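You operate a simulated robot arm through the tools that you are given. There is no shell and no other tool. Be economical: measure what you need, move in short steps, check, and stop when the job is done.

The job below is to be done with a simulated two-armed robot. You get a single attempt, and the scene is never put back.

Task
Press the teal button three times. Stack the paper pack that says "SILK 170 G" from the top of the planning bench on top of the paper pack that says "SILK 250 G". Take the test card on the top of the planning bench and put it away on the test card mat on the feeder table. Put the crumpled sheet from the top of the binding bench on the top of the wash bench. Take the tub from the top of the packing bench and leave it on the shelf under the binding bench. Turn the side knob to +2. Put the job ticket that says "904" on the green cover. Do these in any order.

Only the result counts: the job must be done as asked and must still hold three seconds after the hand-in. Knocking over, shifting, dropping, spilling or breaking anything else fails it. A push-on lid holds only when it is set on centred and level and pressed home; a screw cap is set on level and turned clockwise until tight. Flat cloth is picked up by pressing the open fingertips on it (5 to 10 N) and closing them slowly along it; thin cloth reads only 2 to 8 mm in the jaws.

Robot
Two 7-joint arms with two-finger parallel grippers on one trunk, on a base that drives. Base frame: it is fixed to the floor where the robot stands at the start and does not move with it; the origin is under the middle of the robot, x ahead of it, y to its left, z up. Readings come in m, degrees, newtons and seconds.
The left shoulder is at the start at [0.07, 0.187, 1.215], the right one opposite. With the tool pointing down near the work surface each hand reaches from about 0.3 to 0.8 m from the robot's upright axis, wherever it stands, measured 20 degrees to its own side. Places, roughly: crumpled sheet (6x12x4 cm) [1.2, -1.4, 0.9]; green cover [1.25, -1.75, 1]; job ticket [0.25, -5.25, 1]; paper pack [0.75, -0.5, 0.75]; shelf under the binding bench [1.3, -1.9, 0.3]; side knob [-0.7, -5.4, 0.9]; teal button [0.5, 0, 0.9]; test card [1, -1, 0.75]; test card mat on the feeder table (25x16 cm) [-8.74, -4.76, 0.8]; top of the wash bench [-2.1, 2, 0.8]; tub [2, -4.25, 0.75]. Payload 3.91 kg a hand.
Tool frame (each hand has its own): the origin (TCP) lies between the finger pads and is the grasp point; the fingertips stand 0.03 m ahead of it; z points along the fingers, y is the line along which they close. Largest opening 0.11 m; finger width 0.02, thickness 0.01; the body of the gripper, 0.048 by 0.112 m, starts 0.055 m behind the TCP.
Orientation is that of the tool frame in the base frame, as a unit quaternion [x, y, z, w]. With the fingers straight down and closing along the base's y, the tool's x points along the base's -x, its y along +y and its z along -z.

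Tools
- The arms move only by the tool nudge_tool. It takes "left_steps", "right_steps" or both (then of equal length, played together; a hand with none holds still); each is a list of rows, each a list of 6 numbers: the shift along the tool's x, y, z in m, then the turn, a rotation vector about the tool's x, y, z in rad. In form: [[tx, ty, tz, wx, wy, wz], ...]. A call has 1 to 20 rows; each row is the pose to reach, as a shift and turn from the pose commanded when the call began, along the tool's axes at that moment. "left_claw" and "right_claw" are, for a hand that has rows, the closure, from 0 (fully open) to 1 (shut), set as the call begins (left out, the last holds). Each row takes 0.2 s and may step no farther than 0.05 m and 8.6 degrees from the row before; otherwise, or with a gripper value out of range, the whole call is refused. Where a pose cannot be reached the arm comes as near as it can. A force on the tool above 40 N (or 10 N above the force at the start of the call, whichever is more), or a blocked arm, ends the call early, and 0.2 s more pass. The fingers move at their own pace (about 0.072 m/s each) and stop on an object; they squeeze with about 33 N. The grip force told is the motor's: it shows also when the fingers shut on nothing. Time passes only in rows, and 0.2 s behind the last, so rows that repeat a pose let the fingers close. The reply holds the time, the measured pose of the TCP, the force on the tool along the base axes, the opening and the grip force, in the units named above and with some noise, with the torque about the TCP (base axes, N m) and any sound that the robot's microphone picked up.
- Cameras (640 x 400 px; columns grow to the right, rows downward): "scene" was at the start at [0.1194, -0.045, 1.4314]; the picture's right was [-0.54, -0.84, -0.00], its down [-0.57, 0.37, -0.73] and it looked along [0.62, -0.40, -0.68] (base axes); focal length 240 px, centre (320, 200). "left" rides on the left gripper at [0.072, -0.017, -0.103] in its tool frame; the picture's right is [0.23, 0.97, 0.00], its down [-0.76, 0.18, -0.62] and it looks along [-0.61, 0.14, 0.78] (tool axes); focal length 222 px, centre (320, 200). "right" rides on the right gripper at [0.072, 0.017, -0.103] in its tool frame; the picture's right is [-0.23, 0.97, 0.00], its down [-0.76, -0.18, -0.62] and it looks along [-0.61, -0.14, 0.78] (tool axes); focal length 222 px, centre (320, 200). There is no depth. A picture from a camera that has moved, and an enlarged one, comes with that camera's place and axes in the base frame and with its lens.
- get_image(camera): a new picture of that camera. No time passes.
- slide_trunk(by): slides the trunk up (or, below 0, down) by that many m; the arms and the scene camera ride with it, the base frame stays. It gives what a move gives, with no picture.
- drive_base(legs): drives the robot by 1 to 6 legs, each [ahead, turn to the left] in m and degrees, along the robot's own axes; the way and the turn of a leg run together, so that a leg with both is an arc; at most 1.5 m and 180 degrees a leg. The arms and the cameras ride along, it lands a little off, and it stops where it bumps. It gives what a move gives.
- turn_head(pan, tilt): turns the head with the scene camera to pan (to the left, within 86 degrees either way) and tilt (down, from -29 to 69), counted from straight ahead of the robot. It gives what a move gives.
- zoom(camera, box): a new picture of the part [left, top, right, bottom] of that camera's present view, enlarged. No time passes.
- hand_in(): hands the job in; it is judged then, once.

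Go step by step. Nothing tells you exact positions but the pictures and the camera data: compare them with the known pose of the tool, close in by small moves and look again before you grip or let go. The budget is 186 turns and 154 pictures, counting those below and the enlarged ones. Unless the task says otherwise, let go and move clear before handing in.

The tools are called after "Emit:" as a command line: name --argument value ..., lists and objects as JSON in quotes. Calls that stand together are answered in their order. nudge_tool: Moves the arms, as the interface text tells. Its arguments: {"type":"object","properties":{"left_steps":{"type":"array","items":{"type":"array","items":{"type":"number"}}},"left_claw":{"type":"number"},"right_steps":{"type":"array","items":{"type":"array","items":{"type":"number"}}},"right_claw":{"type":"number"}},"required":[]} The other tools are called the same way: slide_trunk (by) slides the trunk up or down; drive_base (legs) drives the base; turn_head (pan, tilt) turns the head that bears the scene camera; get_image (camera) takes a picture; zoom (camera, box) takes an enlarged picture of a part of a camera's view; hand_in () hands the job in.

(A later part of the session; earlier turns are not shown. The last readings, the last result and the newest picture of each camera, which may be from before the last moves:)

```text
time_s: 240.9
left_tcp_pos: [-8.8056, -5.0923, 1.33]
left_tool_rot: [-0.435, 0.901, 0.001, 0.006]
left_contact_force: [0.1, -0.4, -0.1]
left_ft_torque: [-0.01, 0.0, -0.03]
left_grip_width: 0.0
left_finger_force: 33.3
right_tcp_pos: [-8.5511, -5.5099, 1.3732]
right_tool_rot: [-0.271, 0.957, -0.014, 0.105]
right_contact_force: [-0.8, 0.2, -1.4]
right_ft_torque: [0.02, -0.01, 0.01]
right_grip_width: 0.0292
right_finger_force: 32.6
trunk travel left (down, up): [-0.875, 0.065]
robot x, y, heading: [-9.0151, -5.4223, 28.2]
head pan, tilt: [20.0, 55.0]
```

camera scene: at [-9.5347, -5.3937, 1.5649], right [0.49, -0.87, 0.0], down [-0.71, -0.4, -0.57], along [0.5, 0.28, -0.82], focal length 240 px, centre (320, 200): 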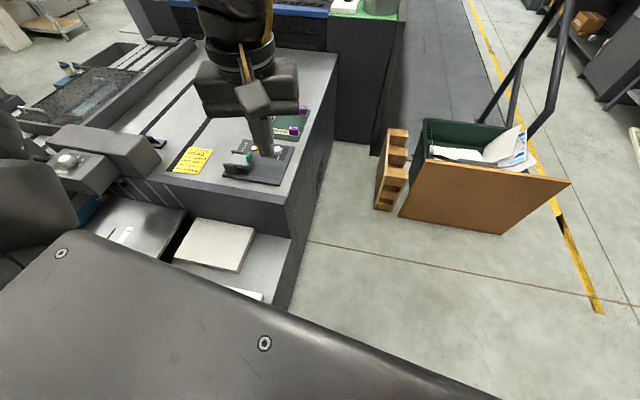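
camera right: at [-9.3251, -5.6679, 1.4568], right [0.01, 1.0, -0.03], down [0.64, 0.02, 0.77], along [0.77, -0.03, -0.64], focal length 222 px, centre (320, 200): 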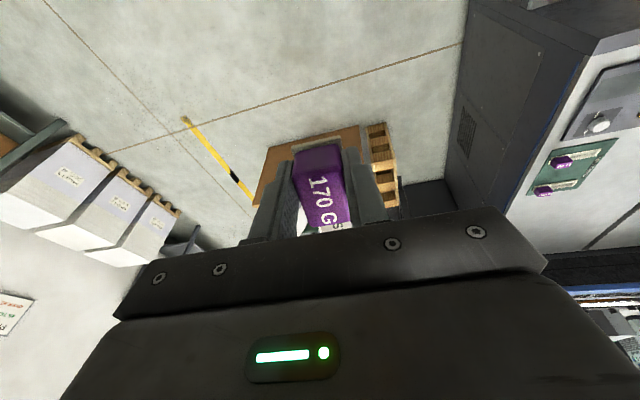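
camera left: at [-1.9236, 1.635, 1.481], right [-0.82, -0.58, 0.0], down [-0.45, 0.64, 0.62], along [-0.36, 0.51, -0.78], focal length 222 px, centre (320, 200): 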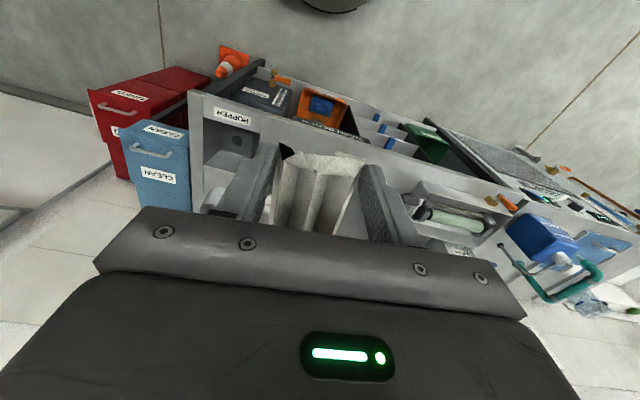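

Emit:
drive_base --legs '[[0, 82]]'

Emit:
turn_head --pan -35 --tilt 50

Emit:
get_image --camera "scene"

Emit:
get_image --camera "right"

```text
time_s: 244.8
left_tcp_pos: [-9.3106, -5.158, 1.3297]
left_tool_rot: [0.913, -0.407, -0.003, -0.004]
left_contact_force: [-0.3, -0.9, -0.2]
left_ft_torque: [0.0, 0.04, -0.01]
left_grip_width: 0.0
left_finger_force: 32.6
right_tcp_pos: [-8.8558, -4.9763, 1.3734]
right_tool_rot: [0.826, -0.554, -0.057, -0.089]
right_contact_force: [-0.2, 0.0, -0.6]
right_ft_torque: [0.01, 0.01, 0.02]
right_grip_width: 0.0292
right_finger_force: 32.8
trunk travel left (down, up): [-0.875, 0.065]
robot x, y, heading: [-9.0154, -5.4239, 108.8]
head pan, tilt: [20.0, 55.0]
```

```text
time_s: 246.0
left_tcp_pos: [-9.3105, -5.1577, 1.3288]
left_tool_rot: [0.914, -0.407, -0.004, -0.003]
left_contact_force: [0.3, -0.2, 1.1]
left_ft_torque: [0.04, 0.0, -0.01]
left_grip_width: 0.0002
left_finger_force: 33.0
right_tcp_pos: [-8.8565, -4.977, 1.3725]
right_tool_rot: [0.825, -0.555, -0.057, -0.088]
right_contact_force: [0.7, -0.6, -0.5]
right_ft_torque: [-0.01, 0.01, 0.01]
right_grip_width: 0.0294
right_finger_force: 33.2
trunk travel left (down, up): [-0.875, 0.065]
robot x, y, heading: [-9.0195, -5.4249, 108.8]
head pan, tilt: [-35.0, 50.0]
```

```text
62 pictures are left
camera scene: at [-9.0116, -5.3028, 1.5714], right [0.96, -0.28, 0.0], down [-0.21, -0.74, -0.64], along [0.18, 0.62, -0.77], focal length 240 px, centre (320, 200)
```

scene: 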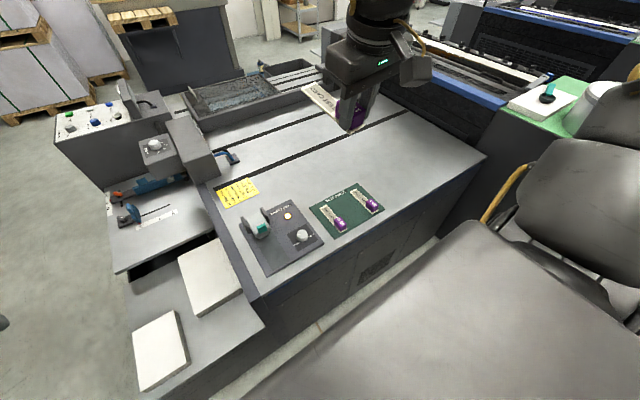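

```text
61 pictures are left
camera right: at [-8.8455, -5.0703, 1.4578], right [-0.99, -0.15, -0.04], down [-0.13, 0.62, 0.77], along [-0.1, 0.77, -0.64], focal length 222 px, centre (320, 200)
```

right: 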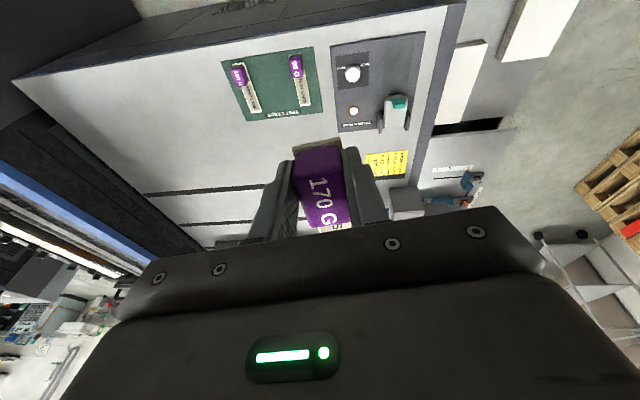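

The green TEST CARDS mat is clear: two cards are on it, with a free gap. Zooming in.

Emit:
zoom --camera "scene" --box '[290, 165, 410, 255]'

Emit:
zoom --camera "right" --box '[215, 35, 345, 130]'

```text
4.44 times, centred on (350, 210) of scene
camera zoom: at [-9.0116, -5.3028, 1.5714], right [0.96, -0.28, 0.0], down [-0.21, -0.74, -0.64], along [0.18, 0.62, -0.77], focal length 1068 px, centre (187, 156)
```

zoom: 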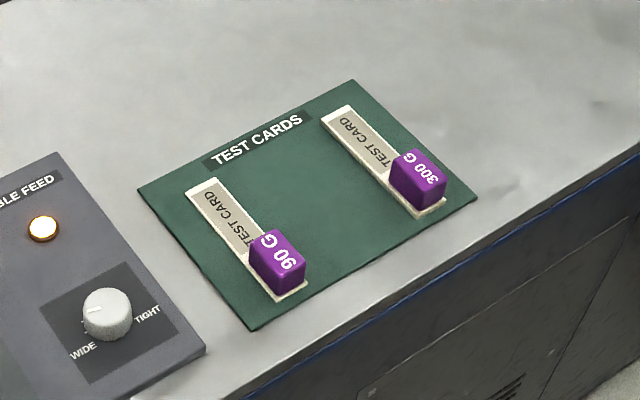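

```text
4.21 times, centred on (280, 82) of right
camera zoom: at [-8.8455, -5.0703, 1.4578], right [-0.99, -0.15, -0.04], down [-0.13, 0.62, 0.77], along [-0.1, 0.77, -0.64], focal length 935 px, centre (488, 695)
```

zoom: 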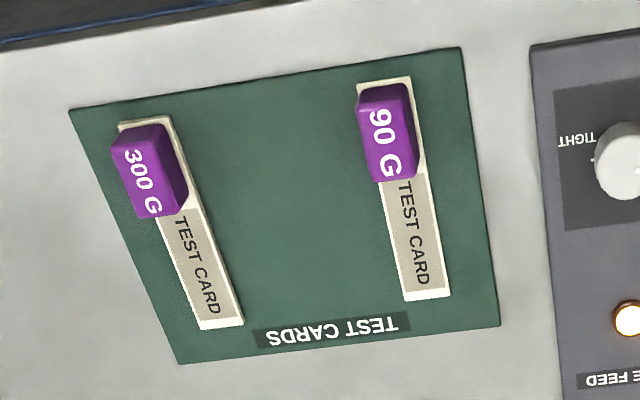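

The middle slot between 90 G and 300 G is free, at about (−8.73, −4.76). I'll check how the card sits in the right hand.

Emit:
zoom --camera "scene" --box '[290, 30, 450, 140]'

Emit:
zoom --camera "right" --box '[240, 120, 420, 250]'

```text
3.64 times, centred on (370, 85) of scene
camera zoom: at [-9.0116, -5.3028, 1.5714], right [0.96, -0.28, 0.0], down [-0.21, -0.74, -0.64], along [0.18, 0.62, -0.77], focal length 874 px, centre (138, 618)
```

zoom: 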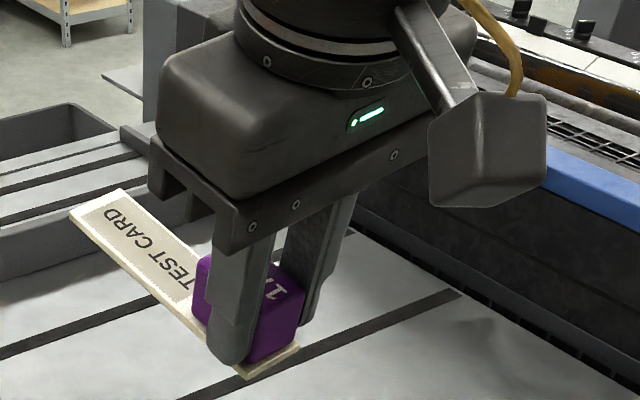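

```text
3.08 times, centred on (330, 185) of right
camera zoom: at [-8.8455, -5.0703, 1.4578], right [-0.99, -0.15, -0.04], down [-0.13, 0.62, 0.77], along [-0.1, 0.77, -0.64], focal length 684 px, centre (289, 246)
```

zoom: 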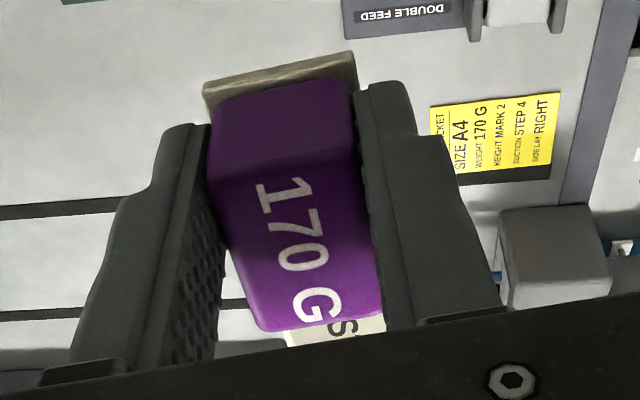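

The card is still square in the grip, but the hand has tilted about 14°. I'll lower the trunk, then straighten the tool.

Emit:
slide_trunk --by -0.15

Emit:
nudge_tool --right_steps '[[0, 0, 0, -0.035, 0.099, 0.0655], [0, 0, 0, -0.0697, 0.198, 0.131], [0, 0, 0, -0.0697, 0.198, 0.131]]'

```text
time_s: 247.8
left_tcp_pos: [-9.3109, -5.1589, 1.1782]
left_tool_rot: [0.914, -0.406, -0.004, -0.004]
left_contact_force: [0.2, 0.4, 0.2]
left_ft_torque: [-0.02, 0.02, 0.01]
left_grip_width: 0.0
left_finger_force: 33.1
right_tcp_pos: [-8.857, -4.9769, 1.2217]
right_tool_rot: [0.826, -0.554, -0.057, -0.089]
right_contact_force: [0.0, 0.0, -0.8]
right_ft_torque: [-0.04, -0.04, 0.03]
right_grip_width: 0.0292
right_finger_force: 33.0
trunk travel left (down, up): [-0.725, 0.215]
robot x, y, heading: [-9.0177, -5.427, 108.8]
head pan, tilt: [-35.0, 50.0]
```

```text
time_s: 248.6
left_tcp_pos: [-9.3107, -5.1598, 1.1789]
left_tool_rot: [0.914, -0.407, -0.003, -0.005]
left_contact_force: [0.2, -0.2, 1.2]
left_ft_torque: [0.02, 0.04, -0.02]
left_grip_width: 0.0001
left_finger_force: 33.0
right_tcp_pos: [-8.8562, -4.9785, 1.223]
right_tool_rot: [0.792, -0.61, -0.001, -0.001]
right_contact_force: [-0.3, -1.2, -0.1]
right_ft_torque: [0.01, 0.0, -0.02]
right_grip_width: 0.0293
right_finger_force: 32.6
trunk travel left (down, up): [-0.725, 0.215]
robot x, y, heading: [-9.0123, -5.4199, 108.8]
head pan, tilt: [-35.0, 50.0]
```

Emit:
nudge_tool --right_steps '[[-0.015, -0.02, 0.03, 0, 0, 0], [-0.03, -0.045, 0.06, 0, 0, 0], [-0.05, -0.07, 0.09, 0, 0, 0], [-0.07, -0.095, 0.12, 0, 0, 0], [-0.09, -0.12, 0.15, 0, 0, 0], [-0.11, -0.147, 0.18, 0, 0, 0], [-0.1313, -0.1752, 0.21, 0, 0, 0], [-0.1313, -0.1752, 0.25, 0, 0, 0], [-0.1313, -0.1752, 0.27, 0, 0, 0], [-0.1313, -0.1752, 0.27, 0, 0, 0]]'

Emit:
zoom --camera "scene" --box '[280, 100, 440, 220]'

Emit:
get_image --camera "right"

```text
time_s: 250.8
left_tcp_pos: [-9.311, -5.1582, 1.1788]
left_tool_rot: [0.914, -0.407, -0.003, -0.004]
left_contact_force: [0.0, 1.3, -0.2]
left_ft_torque: [0.0, 0.01, 0.02]
left_grip_width: 0.0
left_finger_force: 32.8
right_tcp_pos: [-8.7212, -4.805, 0.9522]
right_tool_rot: [0.792, -0.611, 0.0, -0.001]
right_contact_force: [0.4, 0.7, -0.4]
right_ft_torque: [0.0, -0.02, 0.01]
right_grip_width: 0.029
right_finger_force: 33.4
trunk travel left (down, up): [-0.725, 0.215]
robot x, y, heading: [-9.0143, -5.4236, 109.0]
head pan, tilt: [-35.0, 50.0]
```

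```text
3.33 times, centred on (360, 160) of scene
camera zoom: at [-9.0115, -5.3029, 1.4214], right [0.96, -0.28, 0.0], down [-0.21, -0.74, -0.64], along [0.18, 0.62, -0.77], focal length 801 px, centre (187, 333)
```

zoom: 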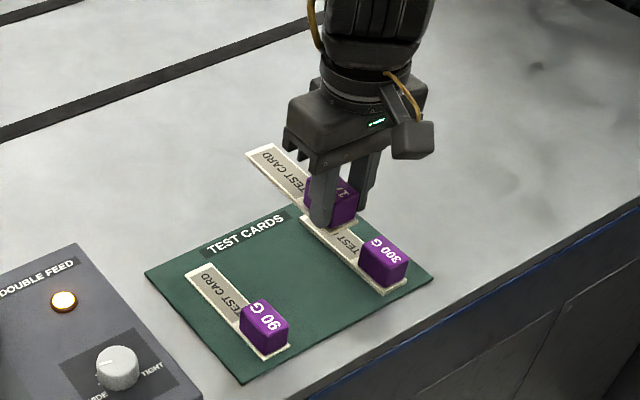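

```text
55 pictures are left
camera right: at [-8.72, -4.8793, 1.0557], right [-1.0, -0.03, 0.0], down [-0.02, 0.78, 0.62], along [-0.02, 0.62, -0.78], focal length 222 px, centre (320, 200)
```

right: 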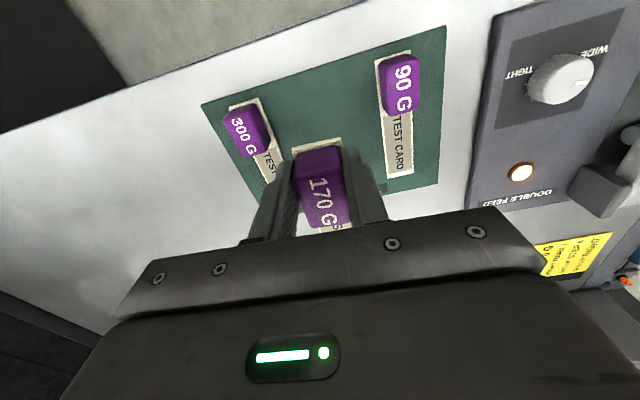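

Emit:
nudge_tool --right_steps '[[0, 0, 0.03, 0, 0, 0], [0, 0, 0.06, 0, 0, 0], [0, 0, 0.078, 0, 0, 0], [0, 0, 0.078, 0, 0, 0]]'

Emit:
zoom --camera "scene" --box '[300, 120, 420, 220]'

```text
time_s: 251.8
left_tcp_pos: [-9.3107, -5.1595, 1.1781]
left_tool_rot: [0.913, -0.407, -0.003, -0.003]
left_contact_force: [-0.3, 0.4, 0.6]
left_ft_torque: [0.01, -0.02, 0.02]
left_grip_width: 0.0
left_finger_force: 32.7
right_tcp_pos: [-8.7197, -4.8051, 0.8761]
right_tool_rot: [0.792, -0.611, 0.001, -0.001]
right_contact_force: [-0.2, -0.5, -0.3]
right_ft_torque: [0.02, -0.01, 0.02]
right_grip_width: 0.0292
right_finger_force: 32.6
trunk travel left (down, up): [-0.725, 0.215]
robot x, y, heading: [-9.0149, -5.4224, 108.6]
head pan, tilt: [-35.0, 50.0]
```

```text
4.00 times, centred on (360, 170) of scene
camera zoom: at [-9.0116, -5.3029, 1.4214], right [0.96, -0.28, 0.0], down [-0.21, -0.74, -0.64], along [0.18, 0.62, -0.77], focal length 961 px, centre (160, 320)
```

zoom: 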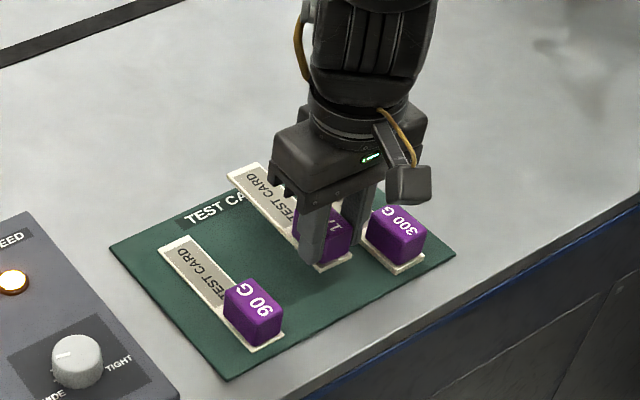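

Emit:
nudge_tool --right_steps '[[0, 0, 0.01, 0, 0, 0], [0, 0, 0.018, 0, 0, 0], [0, 0, 0.022, 0, 0, 0], [0, 0, 0.022, 0, 0, 0]]'

Emit:
zoom --camera "scene" --box '[310, 140, 410, 220]'

```text
time_s: 252.8
left_tcp_pos: [-9.3095, -5.1584, 1.1789]
left_tool_rot: [0.913, -0.407, -0.003, -0.003]
left_contact_force: [0.4, 0.2, -0.2]
left_ft_torque: [0.02, 0.0, 0.01]
left_grip_width: 0.0
left_finger_force: 32.9
right_tcp_pos: [-8.7212, -4.805, 0.852]
right_tool_rot: [0.792, -0.61, 0.0, 0.0]
right_contact_force: [-0.8, 0.1, 0.1]
right_ft_torque: [-0.05, 0.0, 0.0]
right_grip_width: 0.0292
right_finger_force: 32.9
trunk travel left (down, up): [-0.725, 0.215]
robot x, y, heading: [-9.0131, -5.4225, 108.8]
head pan, tilt: [-35.0, 50.0]
```

```text
5.00 times, centred on (360, 180) of scene
camera zoom: at [-9.0113, -5.3027, 1.4214], right [0.96, -0.28, 0.0], down [-0.21, -0.74, -0.64], along [0.18, 0.62, -0.77], focal length 1202 px, centre (120, 300)
```

zoom: 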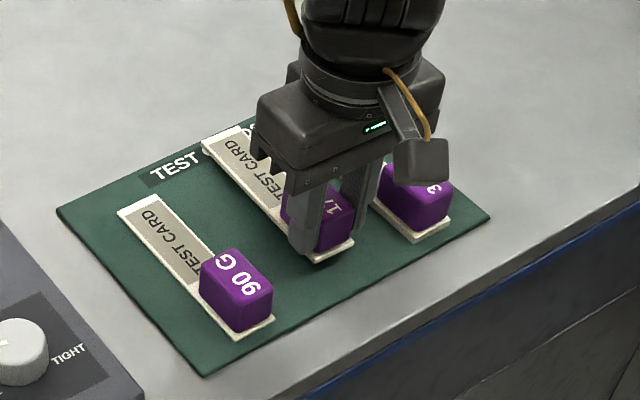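

The card needs to move about 13 mm south to sit fully within the mat. I'll shift it, then lower to contact.

Emit:
nudge_tool --right_steps '[[0.007, 0, 0, 0, 0, 0], [0.013, 0, 0, 0, 0, 0], [0.013, 0, 0.005, 0, 0, 0], [0.013, 0, 0.009, 0, 0, 0], [0.013, 0, 0.012, 0, 0, 0], [0.013, 0, 0.012, 0, 0, 0]]'

Emit:
zoom --camera "scene" --box '[310, 140, 410, 220]'

```text
time_s: 254.2
left_tcp_pos: [-9.3119, -5.1591, 1.179]
left_tool_rot: [0.913, -0.407, -0.003, -0.004]
left_contact_force: [-0.2, -0.6, 0.3]
left_ft_torque: [0.0, -0.01, 0.01]
left_grip_width: 0.0002
left_finger_force: 33.1
right_tcp_pos: [-8.7172, -4.8174, 0.8417]
right_tool_rot: [0.792, -0.611, 0.0, -0.002]
right_contact_force: [-0.3, 2.6, 8.8]
right_ft_torque: [0.57, 0.21, -0.05]
right_grip_width: 0.0292
right_finger_force: 33.1
trunk travel left (down, up): [-0.725, 0.215]
robot x, y, heading: [-9.0144, -5.4235, 108.9]
head pan, tilt: [-35.0, 50.0]
```

```text
5.00 times, centred on (360, 180) of scene
camera zoom: at [-9.0121, -5.304, 1.4216], right [0.96, -0.28, 0.0], down [-0.21, -0.73, -0.64], along [0.18, 0.62, -0.77], focal length 1202 px, centre (120, 300)
```

zoom: 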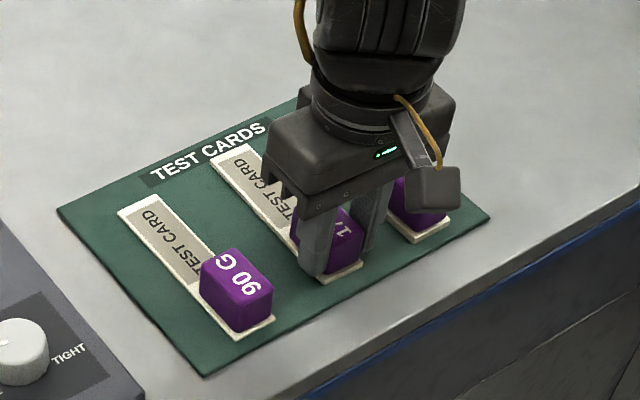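

The card is on the mat in the middle slot. Opening partway and lifting.

Emit:
nudge_tool --right_claw 0.5 --right_steps '[[0, 0, 0, 0, 0, 0], [0, 0, 0, 0, 0, 0], [0, 0, -0.03, 0, 0, 0], [0, 0, -0.07, 0, 0, 0], [0, 0, -0.115, 0, 0, 0], [0, 0, -0.16, 0, 0, 0]]'

Emit:
zoom --camera "scene" --box '[310, 140, 410, 220]'

```text
time_s: 255.6
left_tcp_pos: [-9.3108, -5.1588, 1.1783]
left_tool_rot: [0.913, -0.408, -0.004, -0.005]
left_contact_force: [0.5, -0.3, -0.2]
left_ft_torque: [0.01, 0.04, -0.02]
left_grip_width: 0.0001
left_finger_force: 33.0
right_tcp_pos: [-8.7166, -4.821, 1.0005]
right_tool_rot: [0.792, -0.61, 0.0, -0.001]
right_contact_force: [0.4, -0.9, -0.8]
right_ft_torque: [0.03, -0.01, 0.03]
right_grip_width: 0.055
right_finger_force: 0.1
trunk travel left (down, up): [-0.725, 0.215]
robot x, y, heading: [-9.0149, -5.4218, 108.7]
head pan, tilt: [-35.0, 50.0]
```

```text
5.00 times, centred on (360, 180) of scene
camera zoom: at [-9.0119, -5.3048, 1.4215], right [0.96, -0.28, 0.0], down [-0.21, -0.73, -0.64], along [0.18, 0.62, -0.77], focal length 1202 px, centre (120, 300)
```

zoom: 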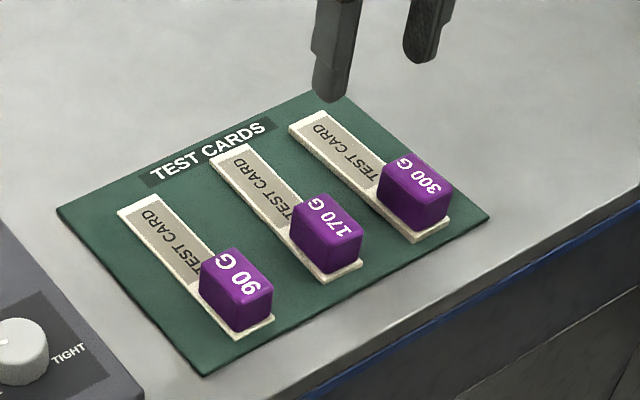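

The test card is put away neatly in its slot. Next is the knob. I'll tuck the right arm in, raise the trunk and turn left to look along the wall side.

Emit:
nudge_tool --right_claw 1 --right_steps '[[0, 0, -0.045, 0, 0, 0], [0.01, 0.015, -0.085, 0, 0, 0], [0.03, 0.045, -0.115, 0, 0, 0], [0.05, 0.075, -0.14, 0, 0, 0], [0.07, 0.105, -0.15, 0, 0, 0], [0.089, 0.124, -0.15, 0, 0, 0]]'

Emit:
slide_trunk --by 0.15

Emit:
drive_base --legs '[[0, 166]]'

Emit:
turn_head --pan -30 --tilt 25

Emit:
get_image --camera "scene"

```text
time_s: 257.0
left_tcp_pos: [-9.3103, -5.1593, 1.1793]
left_tool_rot: [0.914, -0.407, -0.003, -0.005]
left_contact_force: [0.8, -0.5, -0.6]
left_ft_torque: [0.0, 0.0, -0.03]
left_grip_width: 0.0
left_finger_force: 33.3
right_tcp_pos: [-8.8162, -4.9369, 1.1491]
right_tool_rot: [0.792, -0.611, 0.0, -0.001]
right_contact_force: [0.3, 0.3, 0.2]
right_ft_torque: [0.03, -0.03, 0.01]
right_grip_width: 0.0
right_finger_force: 32.7
trunk travel left (down, up): [-0.725, 0.215]
robot x, y, heading: [-9.0129, -5.4232, 108.7]
head pan, tilt: [-35.0, 50.0]
```

```text
time_s: 258.7
left_tcp_pos: [-9.3113, -5.1585, 1.3287]
left_tool_rot: [0.914, -0.407, -0.003, -0.003]
left_contact_force: [0.2, 0.3, -0.1]
left_ft_torque: [0.01, 0.02, 0.02]
left_grip_width: 0.0
left_finger_force: 33.1
right_tcp_pos: [-8.816, -4.936, 1.2998]
right_tool_rot: [0.792, -0.611, 0.001, -0.001]
right_contact_force: [0.8, -0.5, 0.3]
right_ft_torque: [0.03, 0.0, 0.0]
right_grip_width: 0.0
right_finger_force: 33.3
trunk travel left (down, up): [-0.875, 0.065]
robot x, y, heading: [-9.0159, -5.4214, 108.5]
head pan, tilt: [-35.0, 50.0]
```

```text
time_s: 266.0
left_tcp_pos: [-8.7901, -5.7502, 1.3284]
left_tool_rot: [0.507, 0.862, -0.004, 0.003]
left_contact_force: [-0.8, 0.0, 0.0]
left_ft_torque: [0.0, 0.01, -0.02]
left_grip_width: 0.0001
left_finger_force: 33.0
right_tcp_pos: [-9.322, -5.8582, 1.3001]
right_tool_rot: [0.696, 0.718, -0.001, 0.0]
right_contact_force: [0.5, 0.5, 0.5]
right_ft_torque: [0.0, -0.02, -0.01]
right_grip_width: 0.0001
right_finger_force: 33.4
trunk travel left (down, up): [-0.875, 0.065]
robot x, y, heading: [-9.0151, -5.4239, -84.1]
head pan, tilt: [-35.0, 50.0]
```

```text
time_s: 266.9
left_tcp_pos: [-8.7904, -5.7507, 1.3282]
left_tool_rot: [0.507, 0.862, -0.003, 0.002]
left_contact_force: [0.5, -0.9, -1.4]
left_ft_torque: [0.0, -0.03, 0.0]
left_grip_width: 0.0
left_finger_force: 33.6
right_tcp_pos: [-9.3229, -5.8575, 1.2999]
right_tool_rot: [0.696, 0.718, -0.001, 0.0]
right_contact_force: [-1.4, 0.0, 0.7]
right_ft_torque: [-0.03, 0.01, -0.01]
right_grip_width: 0.0004
right_finger_force: 33.1
trunk travel left (down, up): [-0.875, 0.065]
robot x, y, heading: [-9.0161, -5.4235, -84.1]
head pan, tilt: [-30.0, 25.0]
```

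```text
50 pictures are left
camera scene: at [-9.0499, -5.5584, 1.6088], right [-0.91, 0.41, 0.0], down [0.17, 0.39, -0.91], along [-0.37, -0.83, -0.42], focal length 240 px, centre (320, 200)
```

scene: 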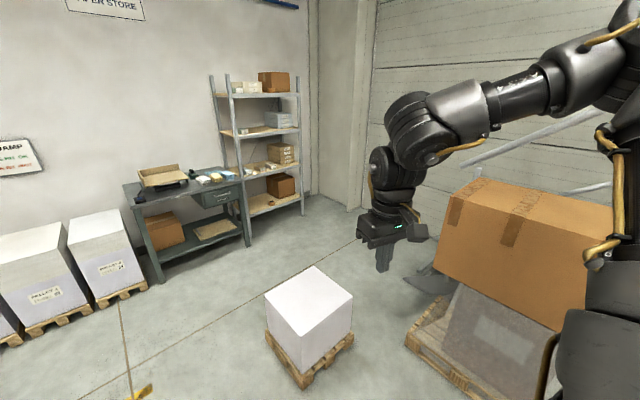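

A small white pallet pile lies ahead on the right, so I'll thread between it and the bin, then head east along the wall.

Emit:
drive_base --legs '[[0, 14], [1.36, 0], [0, 67], [1.25, 0], [0, 10]]'

Emit:
turn_head --pan 0 --tilt 20

Emit:
get_image --camera "scene"

```text
time_s: 284.0
left_tcp_pos: [-6.9773, -6.5299, 1.3288]
left_tool_rot: [-0.259, 0.966, 0.001, 0.006]
left_contact_force: [0.1, 0.0, -0.3]
left_ft_torque: [0.01, 0.03, 0.04]
left_grip_width: 0.0
left_finger_force: 33.3
right_tcp_pos: [-6.8606, -7.0607, 1.2983]
right_tool_rot: [-0.025, 1.0, 0.001, 0.0]
right_contact_force: [0.3, -0.1, 0.0]
right_ft_torque: [0.01, 0.01, 0.01]
right_grip_width: 0.0
right_finger_force: 32.5
trunk travel left (down, up): [-0.875, 0.065]
robot x, y, heading: [-7.3018, -6.7579, 7.0]
head pan, tilt: [-30.0, 25.0]
```

```text
time_s: 284.9
left_tcp_pos: [-6.9781, -6.5272, 1.3294]
left_tool_rot: [-0.26, 0.966, -0.002, 0.004]
left_contact_force: [0.3, 0.4, -0.6]
left_ft_torque: [0.0, -0.02, 0.01]
left_grip_width: 0.0
left_finger_force: 33.0
right_tcp_pos: [-6.8621, -7.0569, 1.3008]
right_tool_rot: [-0.024, 1.0, 0.0, -0.001]
right_contact_force: [0.0, 0.2, -0.8]
right_ft_torque: [-0.04, -0.05, -0.01]
right_grip_width: 0.0
right_finger_force: 33.3
trunk travel left (down, up): [-0.875, 0.065]
robot x, y, heading: [-7.3001, -6.7601, 6.8]
head pan, tilt: [0.0, 20.0]
```

```text
49 pictures are left
camera scene: at [-7.1572, -6.7422, 1.617], right [0.12, -0.99, 0.0], down [-0.34, -0.04, -0.94], along [0.93, 0.11, -0.34], focal length 240 px, centre (320, 200)
```

scene: 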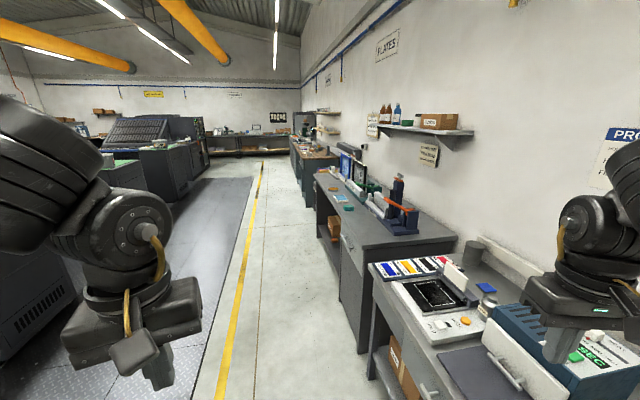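

The aisle runs at bearing about 17° between the presses and the wall benches. Driving along it.

Emit:
drive_base --legs '[[0, 11.5], [1.47, 0], [1.5, -1], [1.3, 0]]'

Emit:
turn_head --pan -15 --tilt 25

Emit:
get_image --camera "scene"

```text
time_s: 306.1
left_tcp_pos: [-2.9436, -5.2077, 1.3281]
left_tool_rot: [-0.329, 0.944, -0.001, 0.005]
left_contact_force: [0.0, 0.7, 0.6]
left_ft_torque: [0.01, 0.03, 0.05]
left_grip_width: 0.0004
left_finger_force: 33.1
right_tcp_pos: [-2.7525, -5.7149, 1.2995]
right_tool_rot: [-0.097, 0.995, -0.001, 0.001]
right_contact_force: [0.3, 0.9, -0.1]
right_ft_torque: [-0.02, 0.03, -0.01]
right_grip_width: 0.0001
right_finger_force: 32.9
trunk travel left (down, up): [-0.875, 0.065]
robot x, y, heading: [-3.2257, -5.4832, 14.9]
head pan, tilt: [0.0, 20.0]
```

```text
time_s: 306.9
left_tcp_pos: [-2.9424, -5.2073, 1.3286]
left_tool_rot: [-0.328, 0.945, 0.0, 0.005]
left_contact_force: [1.0, 0.8, -0.5]
left_ft_torque: [0.04, 0.01, 0.03]
left_grip_width: 0.0
left_finger_force: 33.2
right_tcp_pos: [-2.7525, -5.7151, 1.2999]
right_tool_rot: [-0.097, 0.995, -0.001, 0.0]
right_contact_force: [-0.1, 0.0, -1.1]
right_ft_torque: [0.02, 0.04, -0.01]
right_grip_width: 0.0
right_finger_force: 33.0
trunk travel left (down, up): [-0.875, 0.065]
robot x, y, heading: [-3.2327, -5.4843, 15.1]
head pan, tilt: [-15.0, 25.0]
```

```text
48 pictures are left
camera scene: at [-3.0871, -5.4702, 1.6089], right [0.0, -1.0, 0.0], down [-0.42, 0.0, -0.91], along [0.91, 0.0, -0.42], focal length 240 px, centre (320, 200)
```

scene: 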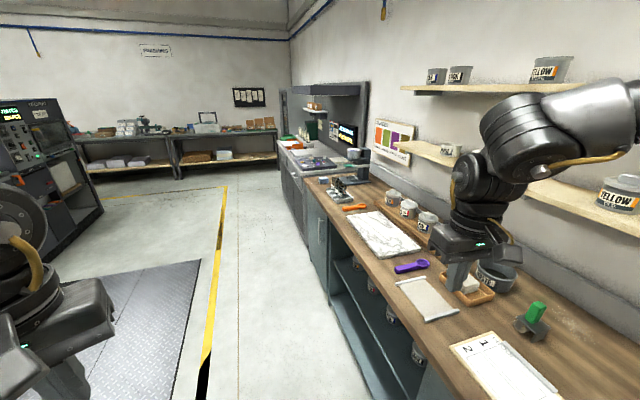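

Emit:
zoom --camera "scene" --box '[260, 90, 420, 210]'

```text
3.33 times, centred on (340, 150) of scene
camera zoom: at [-3.0871, -5.4702, 1.6089], right [0.0, -1.0, 0.0], down [-0.42, 0.0, -0.91], along [0.91, 0.0, -0.42], focal length 801 px, centre (253, 367)
```

zoom: 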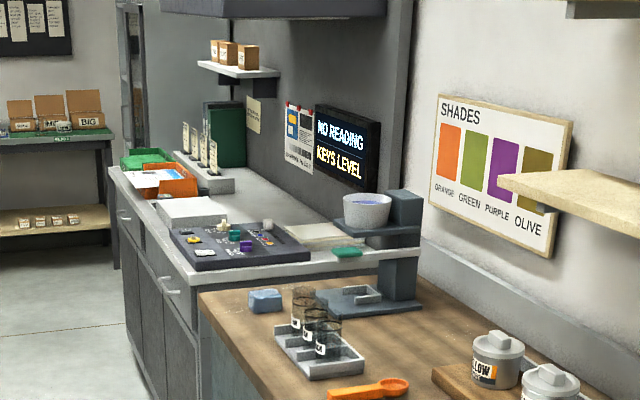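

The dark board with keys at about (−0.67, −5.43) must hold the knob, and the ticket stand is farther along. Driving to the board.

Emit:
drive_base --legs '[[0, 2], [1.2, 0], [1.15, 0], [0, -47]]'

Emit:
slide_trunk --by -0.15

Emit:
turn_head --pan -35 --tilt 40

Emit:
get_image --camera "scene"

```text
time_s: 321.0
left_tcp_pos: [-0.5829, -4.7822, 1.3281]
left_tool_rot: [0.056, 0.998, -0.003, 0.005]
left_contact_force: [-0.7, 0.8, 0.1]
left_ft_torque: [0.01, 0.0, 0.03]
left_grip_width: 0.0001
left_finger_force: 33.3
right_tcp_pos: [-0.8039, -5.2769, 1.2996]
right_tool_rot: [0.289, 0.957, -0.002, 0.0]
right_contact_force: [0.8, 0.1, 0.4]
right_ft_torque: [0.0, 0.0, 0.01]
right_grip_width: 0.0
right_finger_force: 32.8
trunk travel left (down, up): [-0.875, 0.065]
robot x, y, heading: [-0.9824, -4.7769, -29.6]
head pan, tilt: [-15.0, 25.0]
```

```text
time_s: 322.7
left_tcp_pos: [-0.5831, -4.7831, 1.1789]
left_tool_rot: [0.056, 0.998, -0.002, 0.005]
left_contact_force: [-0.8, -0.4, -0.4]
left_ft_torque: [0.0, 0.05, 0.0]
left_grip_width: 0.0001
left_finger_force: 33.5
right_tcp_pos: [-0.8059, -5.2781, 1.1501]
right_tool_rot: [0.289, 0.957, -0.001, 0.0]
right_contact_force: [-0.1, 0.0, 0.1]
right_ft_torque: [0.0, 0.01, -0.02]
right_grip_width: 0.0002
right_finger_force: 32.9
trunk travel left (down, up): [-0.725, 0.215]
robot x, y, heading: [-0.9838, -4.7773, -29.4]
head pan, tilt: [-15.0, 25.0]
```

```text
time_s: 323.6
left_tcp_pos: [-0.5833, -4.7831, 1.179]
left_tool_rot: [0.055, 0.998, -0.002, 0.004]
left_contact_force: [-0.2, -0.2, 0.4]
left_ft_torque: [0.01, 0.0, 0.04]
left_grip_width: 0.0001
left_finger_force: 32.8
right_tcp_pos: [-0.805, -5.2776, 1.1495]
right_tool_rot: [0.289, 0.957, -0.001, 0.0]
right_contact_force: [0.2, 0.5, 0.1]
right_ft_torque: [0.03, -0.01, 0.02]
right_grip_width: 0.0
right_finger_force: 32.9
trunk travel left (down, up): [-0.725, 0.215]
robot x, y, heading: [-0.9797, -4.783, -29.6]
head pan, tilt: [-35.0, 40.0]
```

```text
46 pictures are left
camera scene: at [-0.9007, -4.8805, 1.4356], right [-0.9, -0.43, 0.0], down [-0.28, 0.58, -0.77], along [0.33, -0.69, -0.64], focal length 240 px, centre (320, 200)
```

scene: 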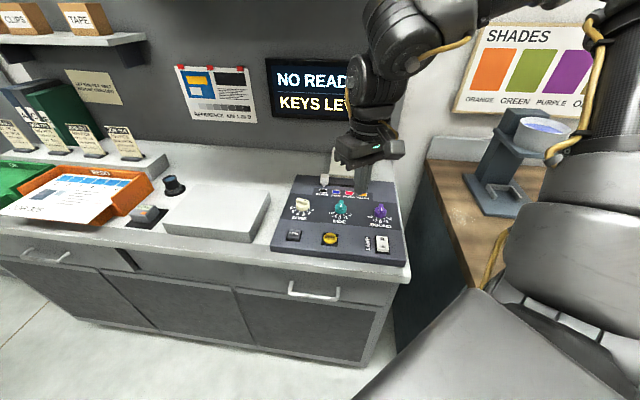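

Emit:
zoom --camera "scene" --box '[265, 170, 415, 265]'

Emit:
zoom --camera "scene" --box '[0, 110, 160, 210]'

```text
4.21 times, centred on (340, 218) of scene
camera zoom: at [-0.9007, -4.8805, 1.4356], right [-0.9, -0.43, 0.0], down [-0.28, 0.58, -0.77], along [0.33, -0.69, -0.64], focal length 1012 px, centre (236, 126)
```

zoom: 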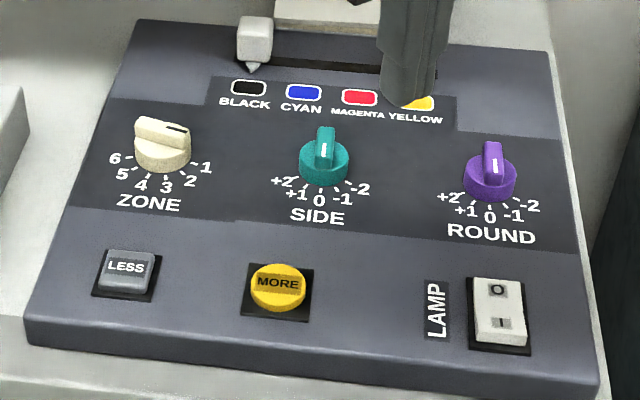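

```text
4.00 times, centred on (80, 160) of scene
camera zoom: at [-0.9007, -4.8805, 1.4356], right [-0.9, -0.43, 0.0], down [-0.28, 0.58, -0.77], along [0.33, -0.69, -0.64], focal length 961 px, centre (1280, 360)
```

zoom: 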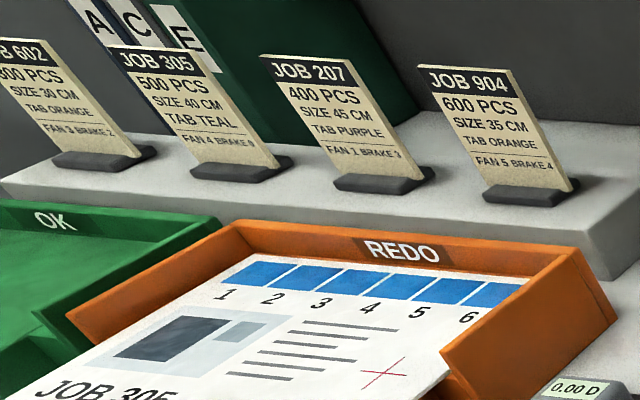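

The 904 ticket is the right-most on the stand. On the board, the teal SIDE knob points at 0 and +2 is clockwise from there. I'll bring the right hand over it, turned to the board's axis.

Emit:
nudge_tool --right_claw 0.5 --right_steps '[[-0.03, -0.015, 0.02, 0, 0, 0.13], [-0.06, -0.03, 0.04, 0, 0, 0.26], [-0.095, -0.045, 0.06, 0, 0, 0.4], [-0.13, -0.06, 0.08, 0, 0, 0.54], [-0.162, -0.0785, 0.1, 0, 0, 0.68], [-0.162, -0.0785, 0.12, 0, 0, 0.69], [-0.162, -0.0785, 0.12, 0, 0, 0.69]]'

Emit:
get_image --camera "right"

```text
time_s: 325.2
left_tcp_pos: [-0.5831, -4.7827, 1.1784]
left_tool_rot: [0.056, 0.998, -0.002, 0.003]
left_contact_force: [0.4, -0.2, -0.2]
left_ft_torque: [0.04, 0.04, 0.0]
left_grip_width: 0.0002
left_finger_force: 33.5
right_tcp_pos: [-0.7115, -5.434, 1.0295]
right_tool_rot: [0.596, 0.803, -0.001, 0.001]
right_contact_force: [0.4, -0.3, 0.1]
right_ft_torque: [-0.01, 0.03, -0.03]
right_grip_width: 0.055
right_finger_force: 0.1
trunk travel left (down, up): [-0.725, 0.215]
robot x, y, heading: [-0.9816, -4.7761, -29.4]
head pan, tilt: [-35.0, 40.0]
```

```text
43 pictures are left
camera right: at [-0.7176, -5.3595, 1.1333], right [1.0, 0.06, 0.0], down [0.05, -0.78, 0.62], along [0.04, -0.62, -0.78], focal length 222 px, centre (320, 200)
```

right: 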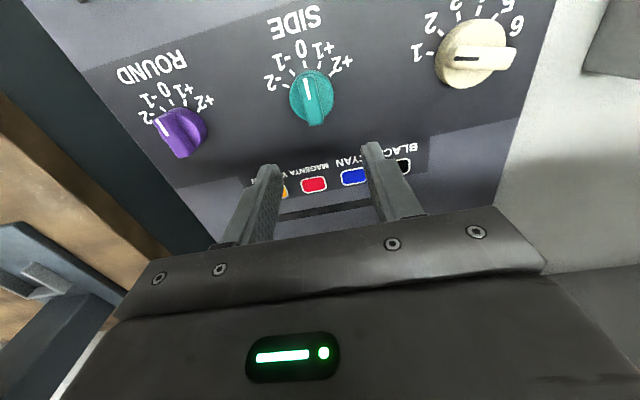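

Emit:
nudge_tool --right_steps '[[0.014, -0.001, 0.01, 0, 0, 0], [0.0276, -0.0016, 0.02, 0, 0, 0], [0.0276, -0.0016, 0.03, 0, 0, 0], [0.0276, -0.0016, 0.03, 0, 0, 0]]'

Emit:
zoom --camera "right" --box '[220, 60, 420, 200]'

```text
time_s: 326.2
left_tcp_pos: [-0.584, -4.7836, 1.1797]
left_tool_rot: [0.056, 0.998, -0.002, 0.004]
left_contact_force: [-0.6, 0.4, 0.5]
left_ft_torque: [0.01, 0.0, 0.06]
left_grip_width: 0.0
left_finger_force: 32.5
right_tcp_pos: [-0.7219, -5.4222, 1.004]
right_tool_rot: [0.594, 0.804, 0.0, -0.001]
right_contact_force: [0.5, -0.7, 0.4]
right_ft_torque: [-0.02, -0.01, 0.0]
right_grip_width: 0.055
right_finger_force: 0.1
right hand out of reach, approached as far as the arm can: row 2, 3, 4
trunk travel left (down, up): [-0.725, 0.215]
robot x, y, heading: [-0.9764, -4.7807, -29.6]
head pan, tilt: [-35.0, 40.0]
```

```text
2.86 times, centred on (320, 130) of right
camera zoom: at [-0.7272, -5.348, 1.1076], right [1.0, 0.07, 0.0], down [0.05, -0.78, 0.62], along [0.04, -0.62, -0.78], focal length 635 px, centre (320, 400)
```

zoom: 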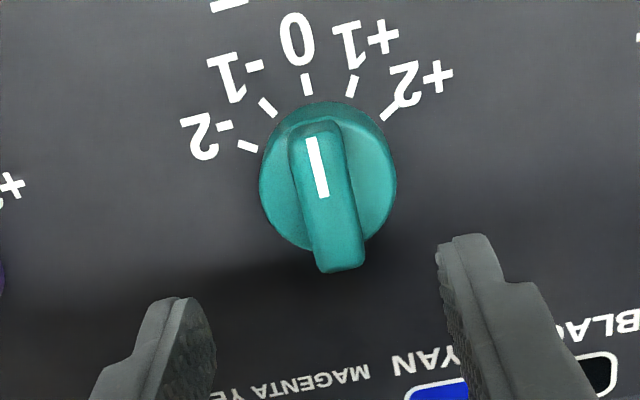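

The mark is at 0 and +2 is roughly 60° clockwise. The right wrist can't turn farther that way, but the left arm can from a different stance. I'll retract the right hand and reposition.

Emit:
nudge_tool --right_claw 1 --right_steps '[[0, 0, -0.045, 0, 0, 0], [0, 0, -0.09, 0, 0, 0], [0.03, -0.007, -0.12, 0, 0, -0.12], [0.065, -0.014, -0.14, 0, 0, -0.25], [0.1, -0.02, -0.15, 0, 0, -0.38], [0.135, -0.027, -0.15, 0, 0, -0.5], [0.171, -0.034, -0.15, 0, 0, -0.6], [0.171, -0.034, -0.15, 0, 0, -0.6]]'

Emit:
drive_base --legs '[[0, 34], [0.48, 0], [0, -152]]'

Emit:
turn_head --pan 35 --tilt 45

Emit:
get_image --camera "scene"

```text
time_s: 328.0
left_tcp_pos: [-0.5826, -4.784, 1.179]
left_tool_rot: [0.056, 0.998, -0.002, 0.004]
left_contact_force: [-0.4, -0.2, -0.4]
left_ft_torque: [0.0, 0.03, 0.0]
left_grip_width: 0.0
left_finger_force: 33.0
right_tcp_pos: [-0.8045, -5.2712, 1.1536]
right_tool_rot: [0.331, 0.943, 0.0, 0.0]
right_contact_force: [0.5, 0.6, 0.0]
right_ft_torque: [0.0, -0.01, -0.01]
right_grip_width: 0.0001
right_finger_force: 33.2
trunk travel left (down, up): [-0.725, 0.215]
robot x, y, heading: [-0.9825, -4.7795, -29.7]
head pan, tilt: [-35.0, 40.0]
```

```text
time_s: 338.7
left_tcp_pos: [-0.7022, -5.0879, 1.1776]
left_tool_rot: [0.881, 0.473, -0.005, 0.0]
left_contact_force: [0.7, -0.2, 0.3]
left_ft_torque: [0.0, 0.0, 0.02]
left_grip_width: 0.0001
left_finger_force: 32.6
right_tcp_pos: [-1.0328, -4.6689, 1.1536]
right_tool_rot: [0.978, 0.209, -0.001, -0.001]
right_contact_force: [-1.4, 0.7, -1.2]
right_ft_torque: [0.01, -0.03, 0.01]
right_grip_width: 0.0
right_finger_force: 32.6
trunk travel left (down, up): [-0.725, 0.215]
robot x, y, heading: [-0.5164, -4.7383, -146.8]
head pan, tilt: [-35.0, 40.0]
```

```text
time_s: 340.1
left_tcp_pos: [-0.7015, -5.0887, 1.1791]
left_tool_rot: [0.881, 0.472, -0.006, 0.0]
left_contact_force: [0.1, -0.1, -0.3]
left_ft_torque: [0.03, 0.01, -0.01]
left_grip_width: 0.0
left_finger_force: 32.7
right_tcp_pos: [-1.0328, -4.6687, 1.1546]
right_tool_rot: [0.978, 0.208, -0.001, -0.002]
right_contact_force: [0.4, -0.4, 0.2]
right_ft_torque: [0.03, 0.01, -0.03]
right_grip_width: 0.0001
right_finger_force: 33.0
trunk travel left (down, up): [-0.725, 0.215]
robot x, y, heading: [-0.5207, -4.736, -146.6]
head pan, tilt: [35.0, 45.0]
```

```text
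41 pictures are left
camera scene: at [-0.5898, -4.8405, 1.4283], right [-0.93, 0.37, 0.0], down [0.26, 0.66, -0.71], along [-0.26, -0.66, -0.71], focal length 240 px, centre (320, 200)
```

scene: 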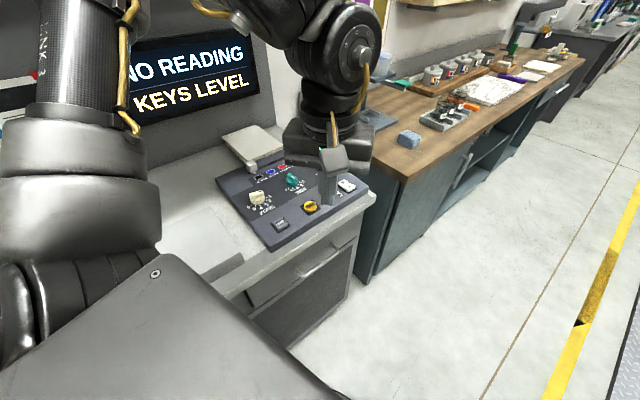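

Emit:
nudge_tool --left_claw 0.5 --left_steps '[[-0.0346, 0.02, 0.018, 0, 0, -0.11], [-0.0691, 0.04, 0.036, 0, 0, -0.22], [-0.1037, 0.06, 0.054, 0, 0, -0.33], [-0.1383, 0.08, 0.072, 0, 0, -0.44], [-0.1728, 0.1, 0.09, 0, 0, -0.55], [-0.2074, 0.12, 0.108, 0, 0, -0.66], [-0.242, 0.14, 0.126, 0, 0, -0.77], [-0.2765, 0.16, 0.144, 0, 0, -0.881], [-0.2765, 0.16, 0.15, 0, 0, -0.881]]'

Emit:
get_image --camera "left"

```text
time_s: 342.1
left_tcp_pos: [-0.7221, -5.4079, 1.0306]
left_tool_rot: [0.595, 0.804, -0.005, -0.002]
left_contact_force: [0.5, -0.2, 0.1]
left_ft_torque: [-0.02, 0.02, -0.01]
left_grip_width: 0.0549
left_finger_force: 0.1
right_tcp_pos: [-1.0321, -4.6688, 1.1542]
right_tool_rot: [0.978, 0.208, -0.001, 0.001]
right_contact_force: [0.0, -1.6, -0.3]
right_ft_torque: [-0.02, 0.0, -0.02]
right_grip_width: 0.0002
right_finger_force: 33.0
trunk travel left (down, up): [-0.725, 0.215]
robot x, y, heading: [-0.5179, -4.7429, -146.8]
head pan, tilt: [35.0, 45.0]
```

```text
40 pictures are left
camera left: at [-0.7572, -5.3437, 1.1344], right [0.87, 0.5, -0.01], down [0.4, -0.67, 0.62], along [0.3, -0.54, -0.78], focal length 222 px, centre (320, 200)
```

left: 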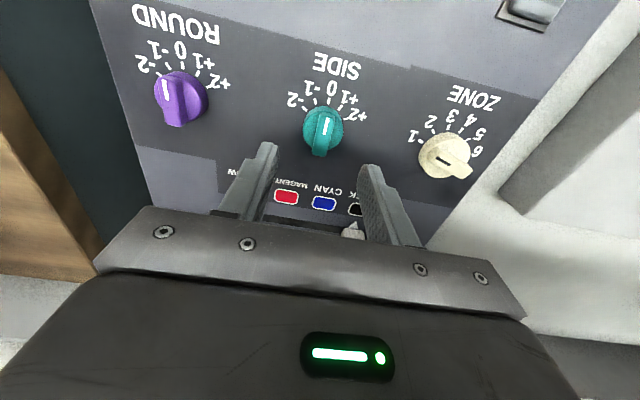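

In position. Descending over the knob.

Emit:
nudge_tool --left_steps '[[0, 0.002, 0.03, 0, 0, 0], [0, 0.002, 0.055, 0, 0, 0], [0, 0.002, 0.062, 0, 0, 0], [0, 0.002, 0.062, 0, 0, 0]]'

Emit:
get_image --camera "left"

Emit:
zoom --camera "scene" --box '[220, 110, 380, 230]'

```text
time_s: 343.1
left_tcp_pos: [-0.7213, -5.4085, 0.9672]
left_tool_rot: [0.596, 0.803, -0.004, -0.002]
left_contact_force: [-0.3, -0.8, 0.0]
left_ft_torque: [0.0, 0.0, 0.0]
left_grip_width: 0.0551
left_finger_force: 0.0
right_tcp_pos: [-1.0337, -4.6684, 1.1541]
right_tool_rot: [0.978, 0.208, 0.0, -0.001]
right_contact_force: [-0.9, 0.2, 0.4]
right_ft_torque: [-0.01, 0.0, -0.02]
right_grip_width: 0.0
right_finger_force: 33.3
trunk travel left (down, up): [-0.725, 0.215]
robot x, y, heading: [-0.5161, -4.7405, -146.7]
head pan, tilt: [35.0, 45.0]
```

```text
39 pictures are left
camera left: at [-0.7561, -5.3441, 1.0712], right [0.87, 0.5, -0.01], down [0.4, -0.67, 0.62], along [0.3, -0.54, -0.78], focal length 222 px, centre (320, 200)
```

left: 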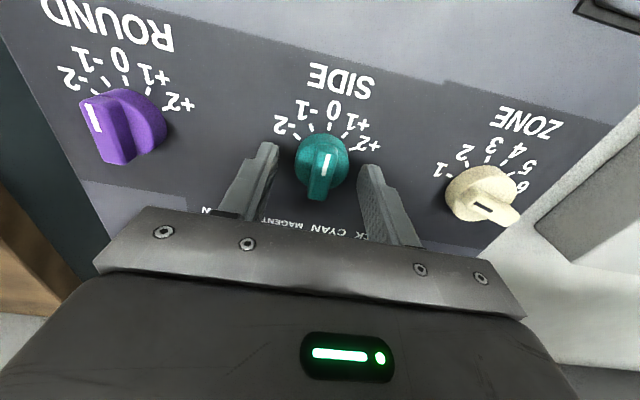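

```text
3.33 times, centred on (300, 170) of scene
camera zoom: at [-0.5896, -4.841, 1.4283], right [-0.93, 0.37, 0.0], down [0.26, 0.66, -0.71], along [-0.26, -0.66, -0.71], focal length 801 px, centre (387, 300)
```

zoom: 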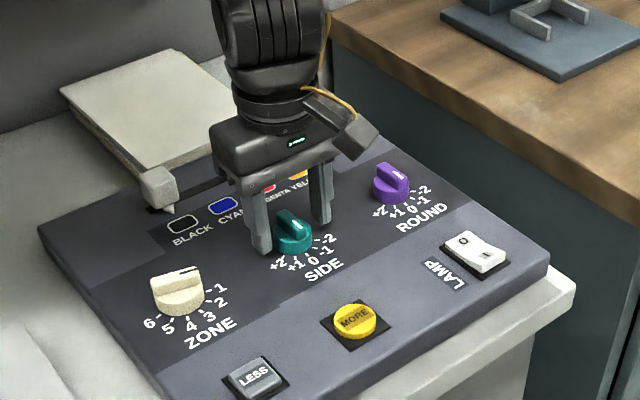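

The fingers straddle the knob. Closing, then turning clockwise in stages.

Emit:
nudge_tool --left_claw 1 --left_steps '[[0, 0, 0, 0, 0, 0], [0, 0, 0, 0, 0, 0], [0, 0, 0, 0, 0, 0], [0, 0, 0, 0, 0, 0.13], [0, 0, 0, 0, 0, 0.26], [0, 0, 0, 0, 0, 0.39], [0, 0, 0, 0, 0, 0.52], [0, 0, 0, 0, 0, 0.52]]'

Emit:
zoom --camera "scene" --box '[250, 130, 350, 210]'

```text
time_s: 344.3
left_tcp_pos: [-0.7207, -5.4077, 0.9671]
left_tool_rot: [0.688, 0.726, -0.005, -0.002]
left_contact_force: [6.0, -6.6, 2.0]
left_ft_torque: [0.73, 0.26, 0.03]
left_grip_width: 0.0348
left_finger_force: 44.8
left hand out of reach, approached as far as the arm can: row 6
right_tcp_pos: [-1.0334, -4.6705, 1.154]
right_tool_rot: [0.978, 0.21, -0.001, -0.001]
right_contact_force: [0.2, -0.9, -0.8]
right_ft_torque: [0.0, -0.01, 0.0]
right_grip_width: 0.0001
right_finger_force: 33.1
trunk travel left (down, up): [-0.725, 0.215]
robot x, y, heading: [-0.5165, -4.7392, -146.9]
head pan, tilt: [35.0, 45.0]
stopped in row 6 (left hand): the force on the tool passed its limit at 48 N (the readings are from after the stop); the commanded pose is now the measured one
```

```text
5.00 times, centred on (300, 170) of scene
camera zoom: at [-0.5889, -4.8411, 1.4284], right [-0.93, 0.37, 0.0], down [0.26, 0.66, -0.71], along [-0.26, -0.66, -0.71], focal length 1202 px, centre (420, 350)
```

zoom: 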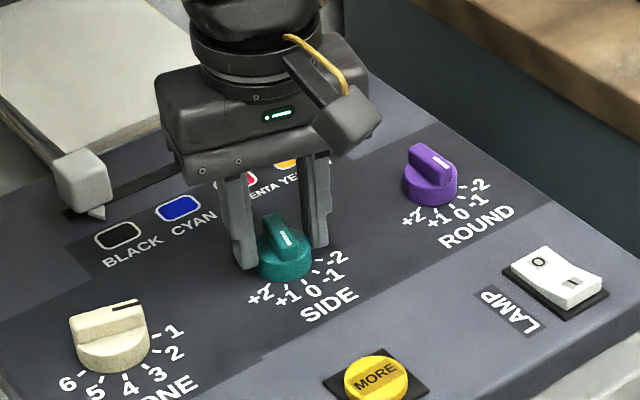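

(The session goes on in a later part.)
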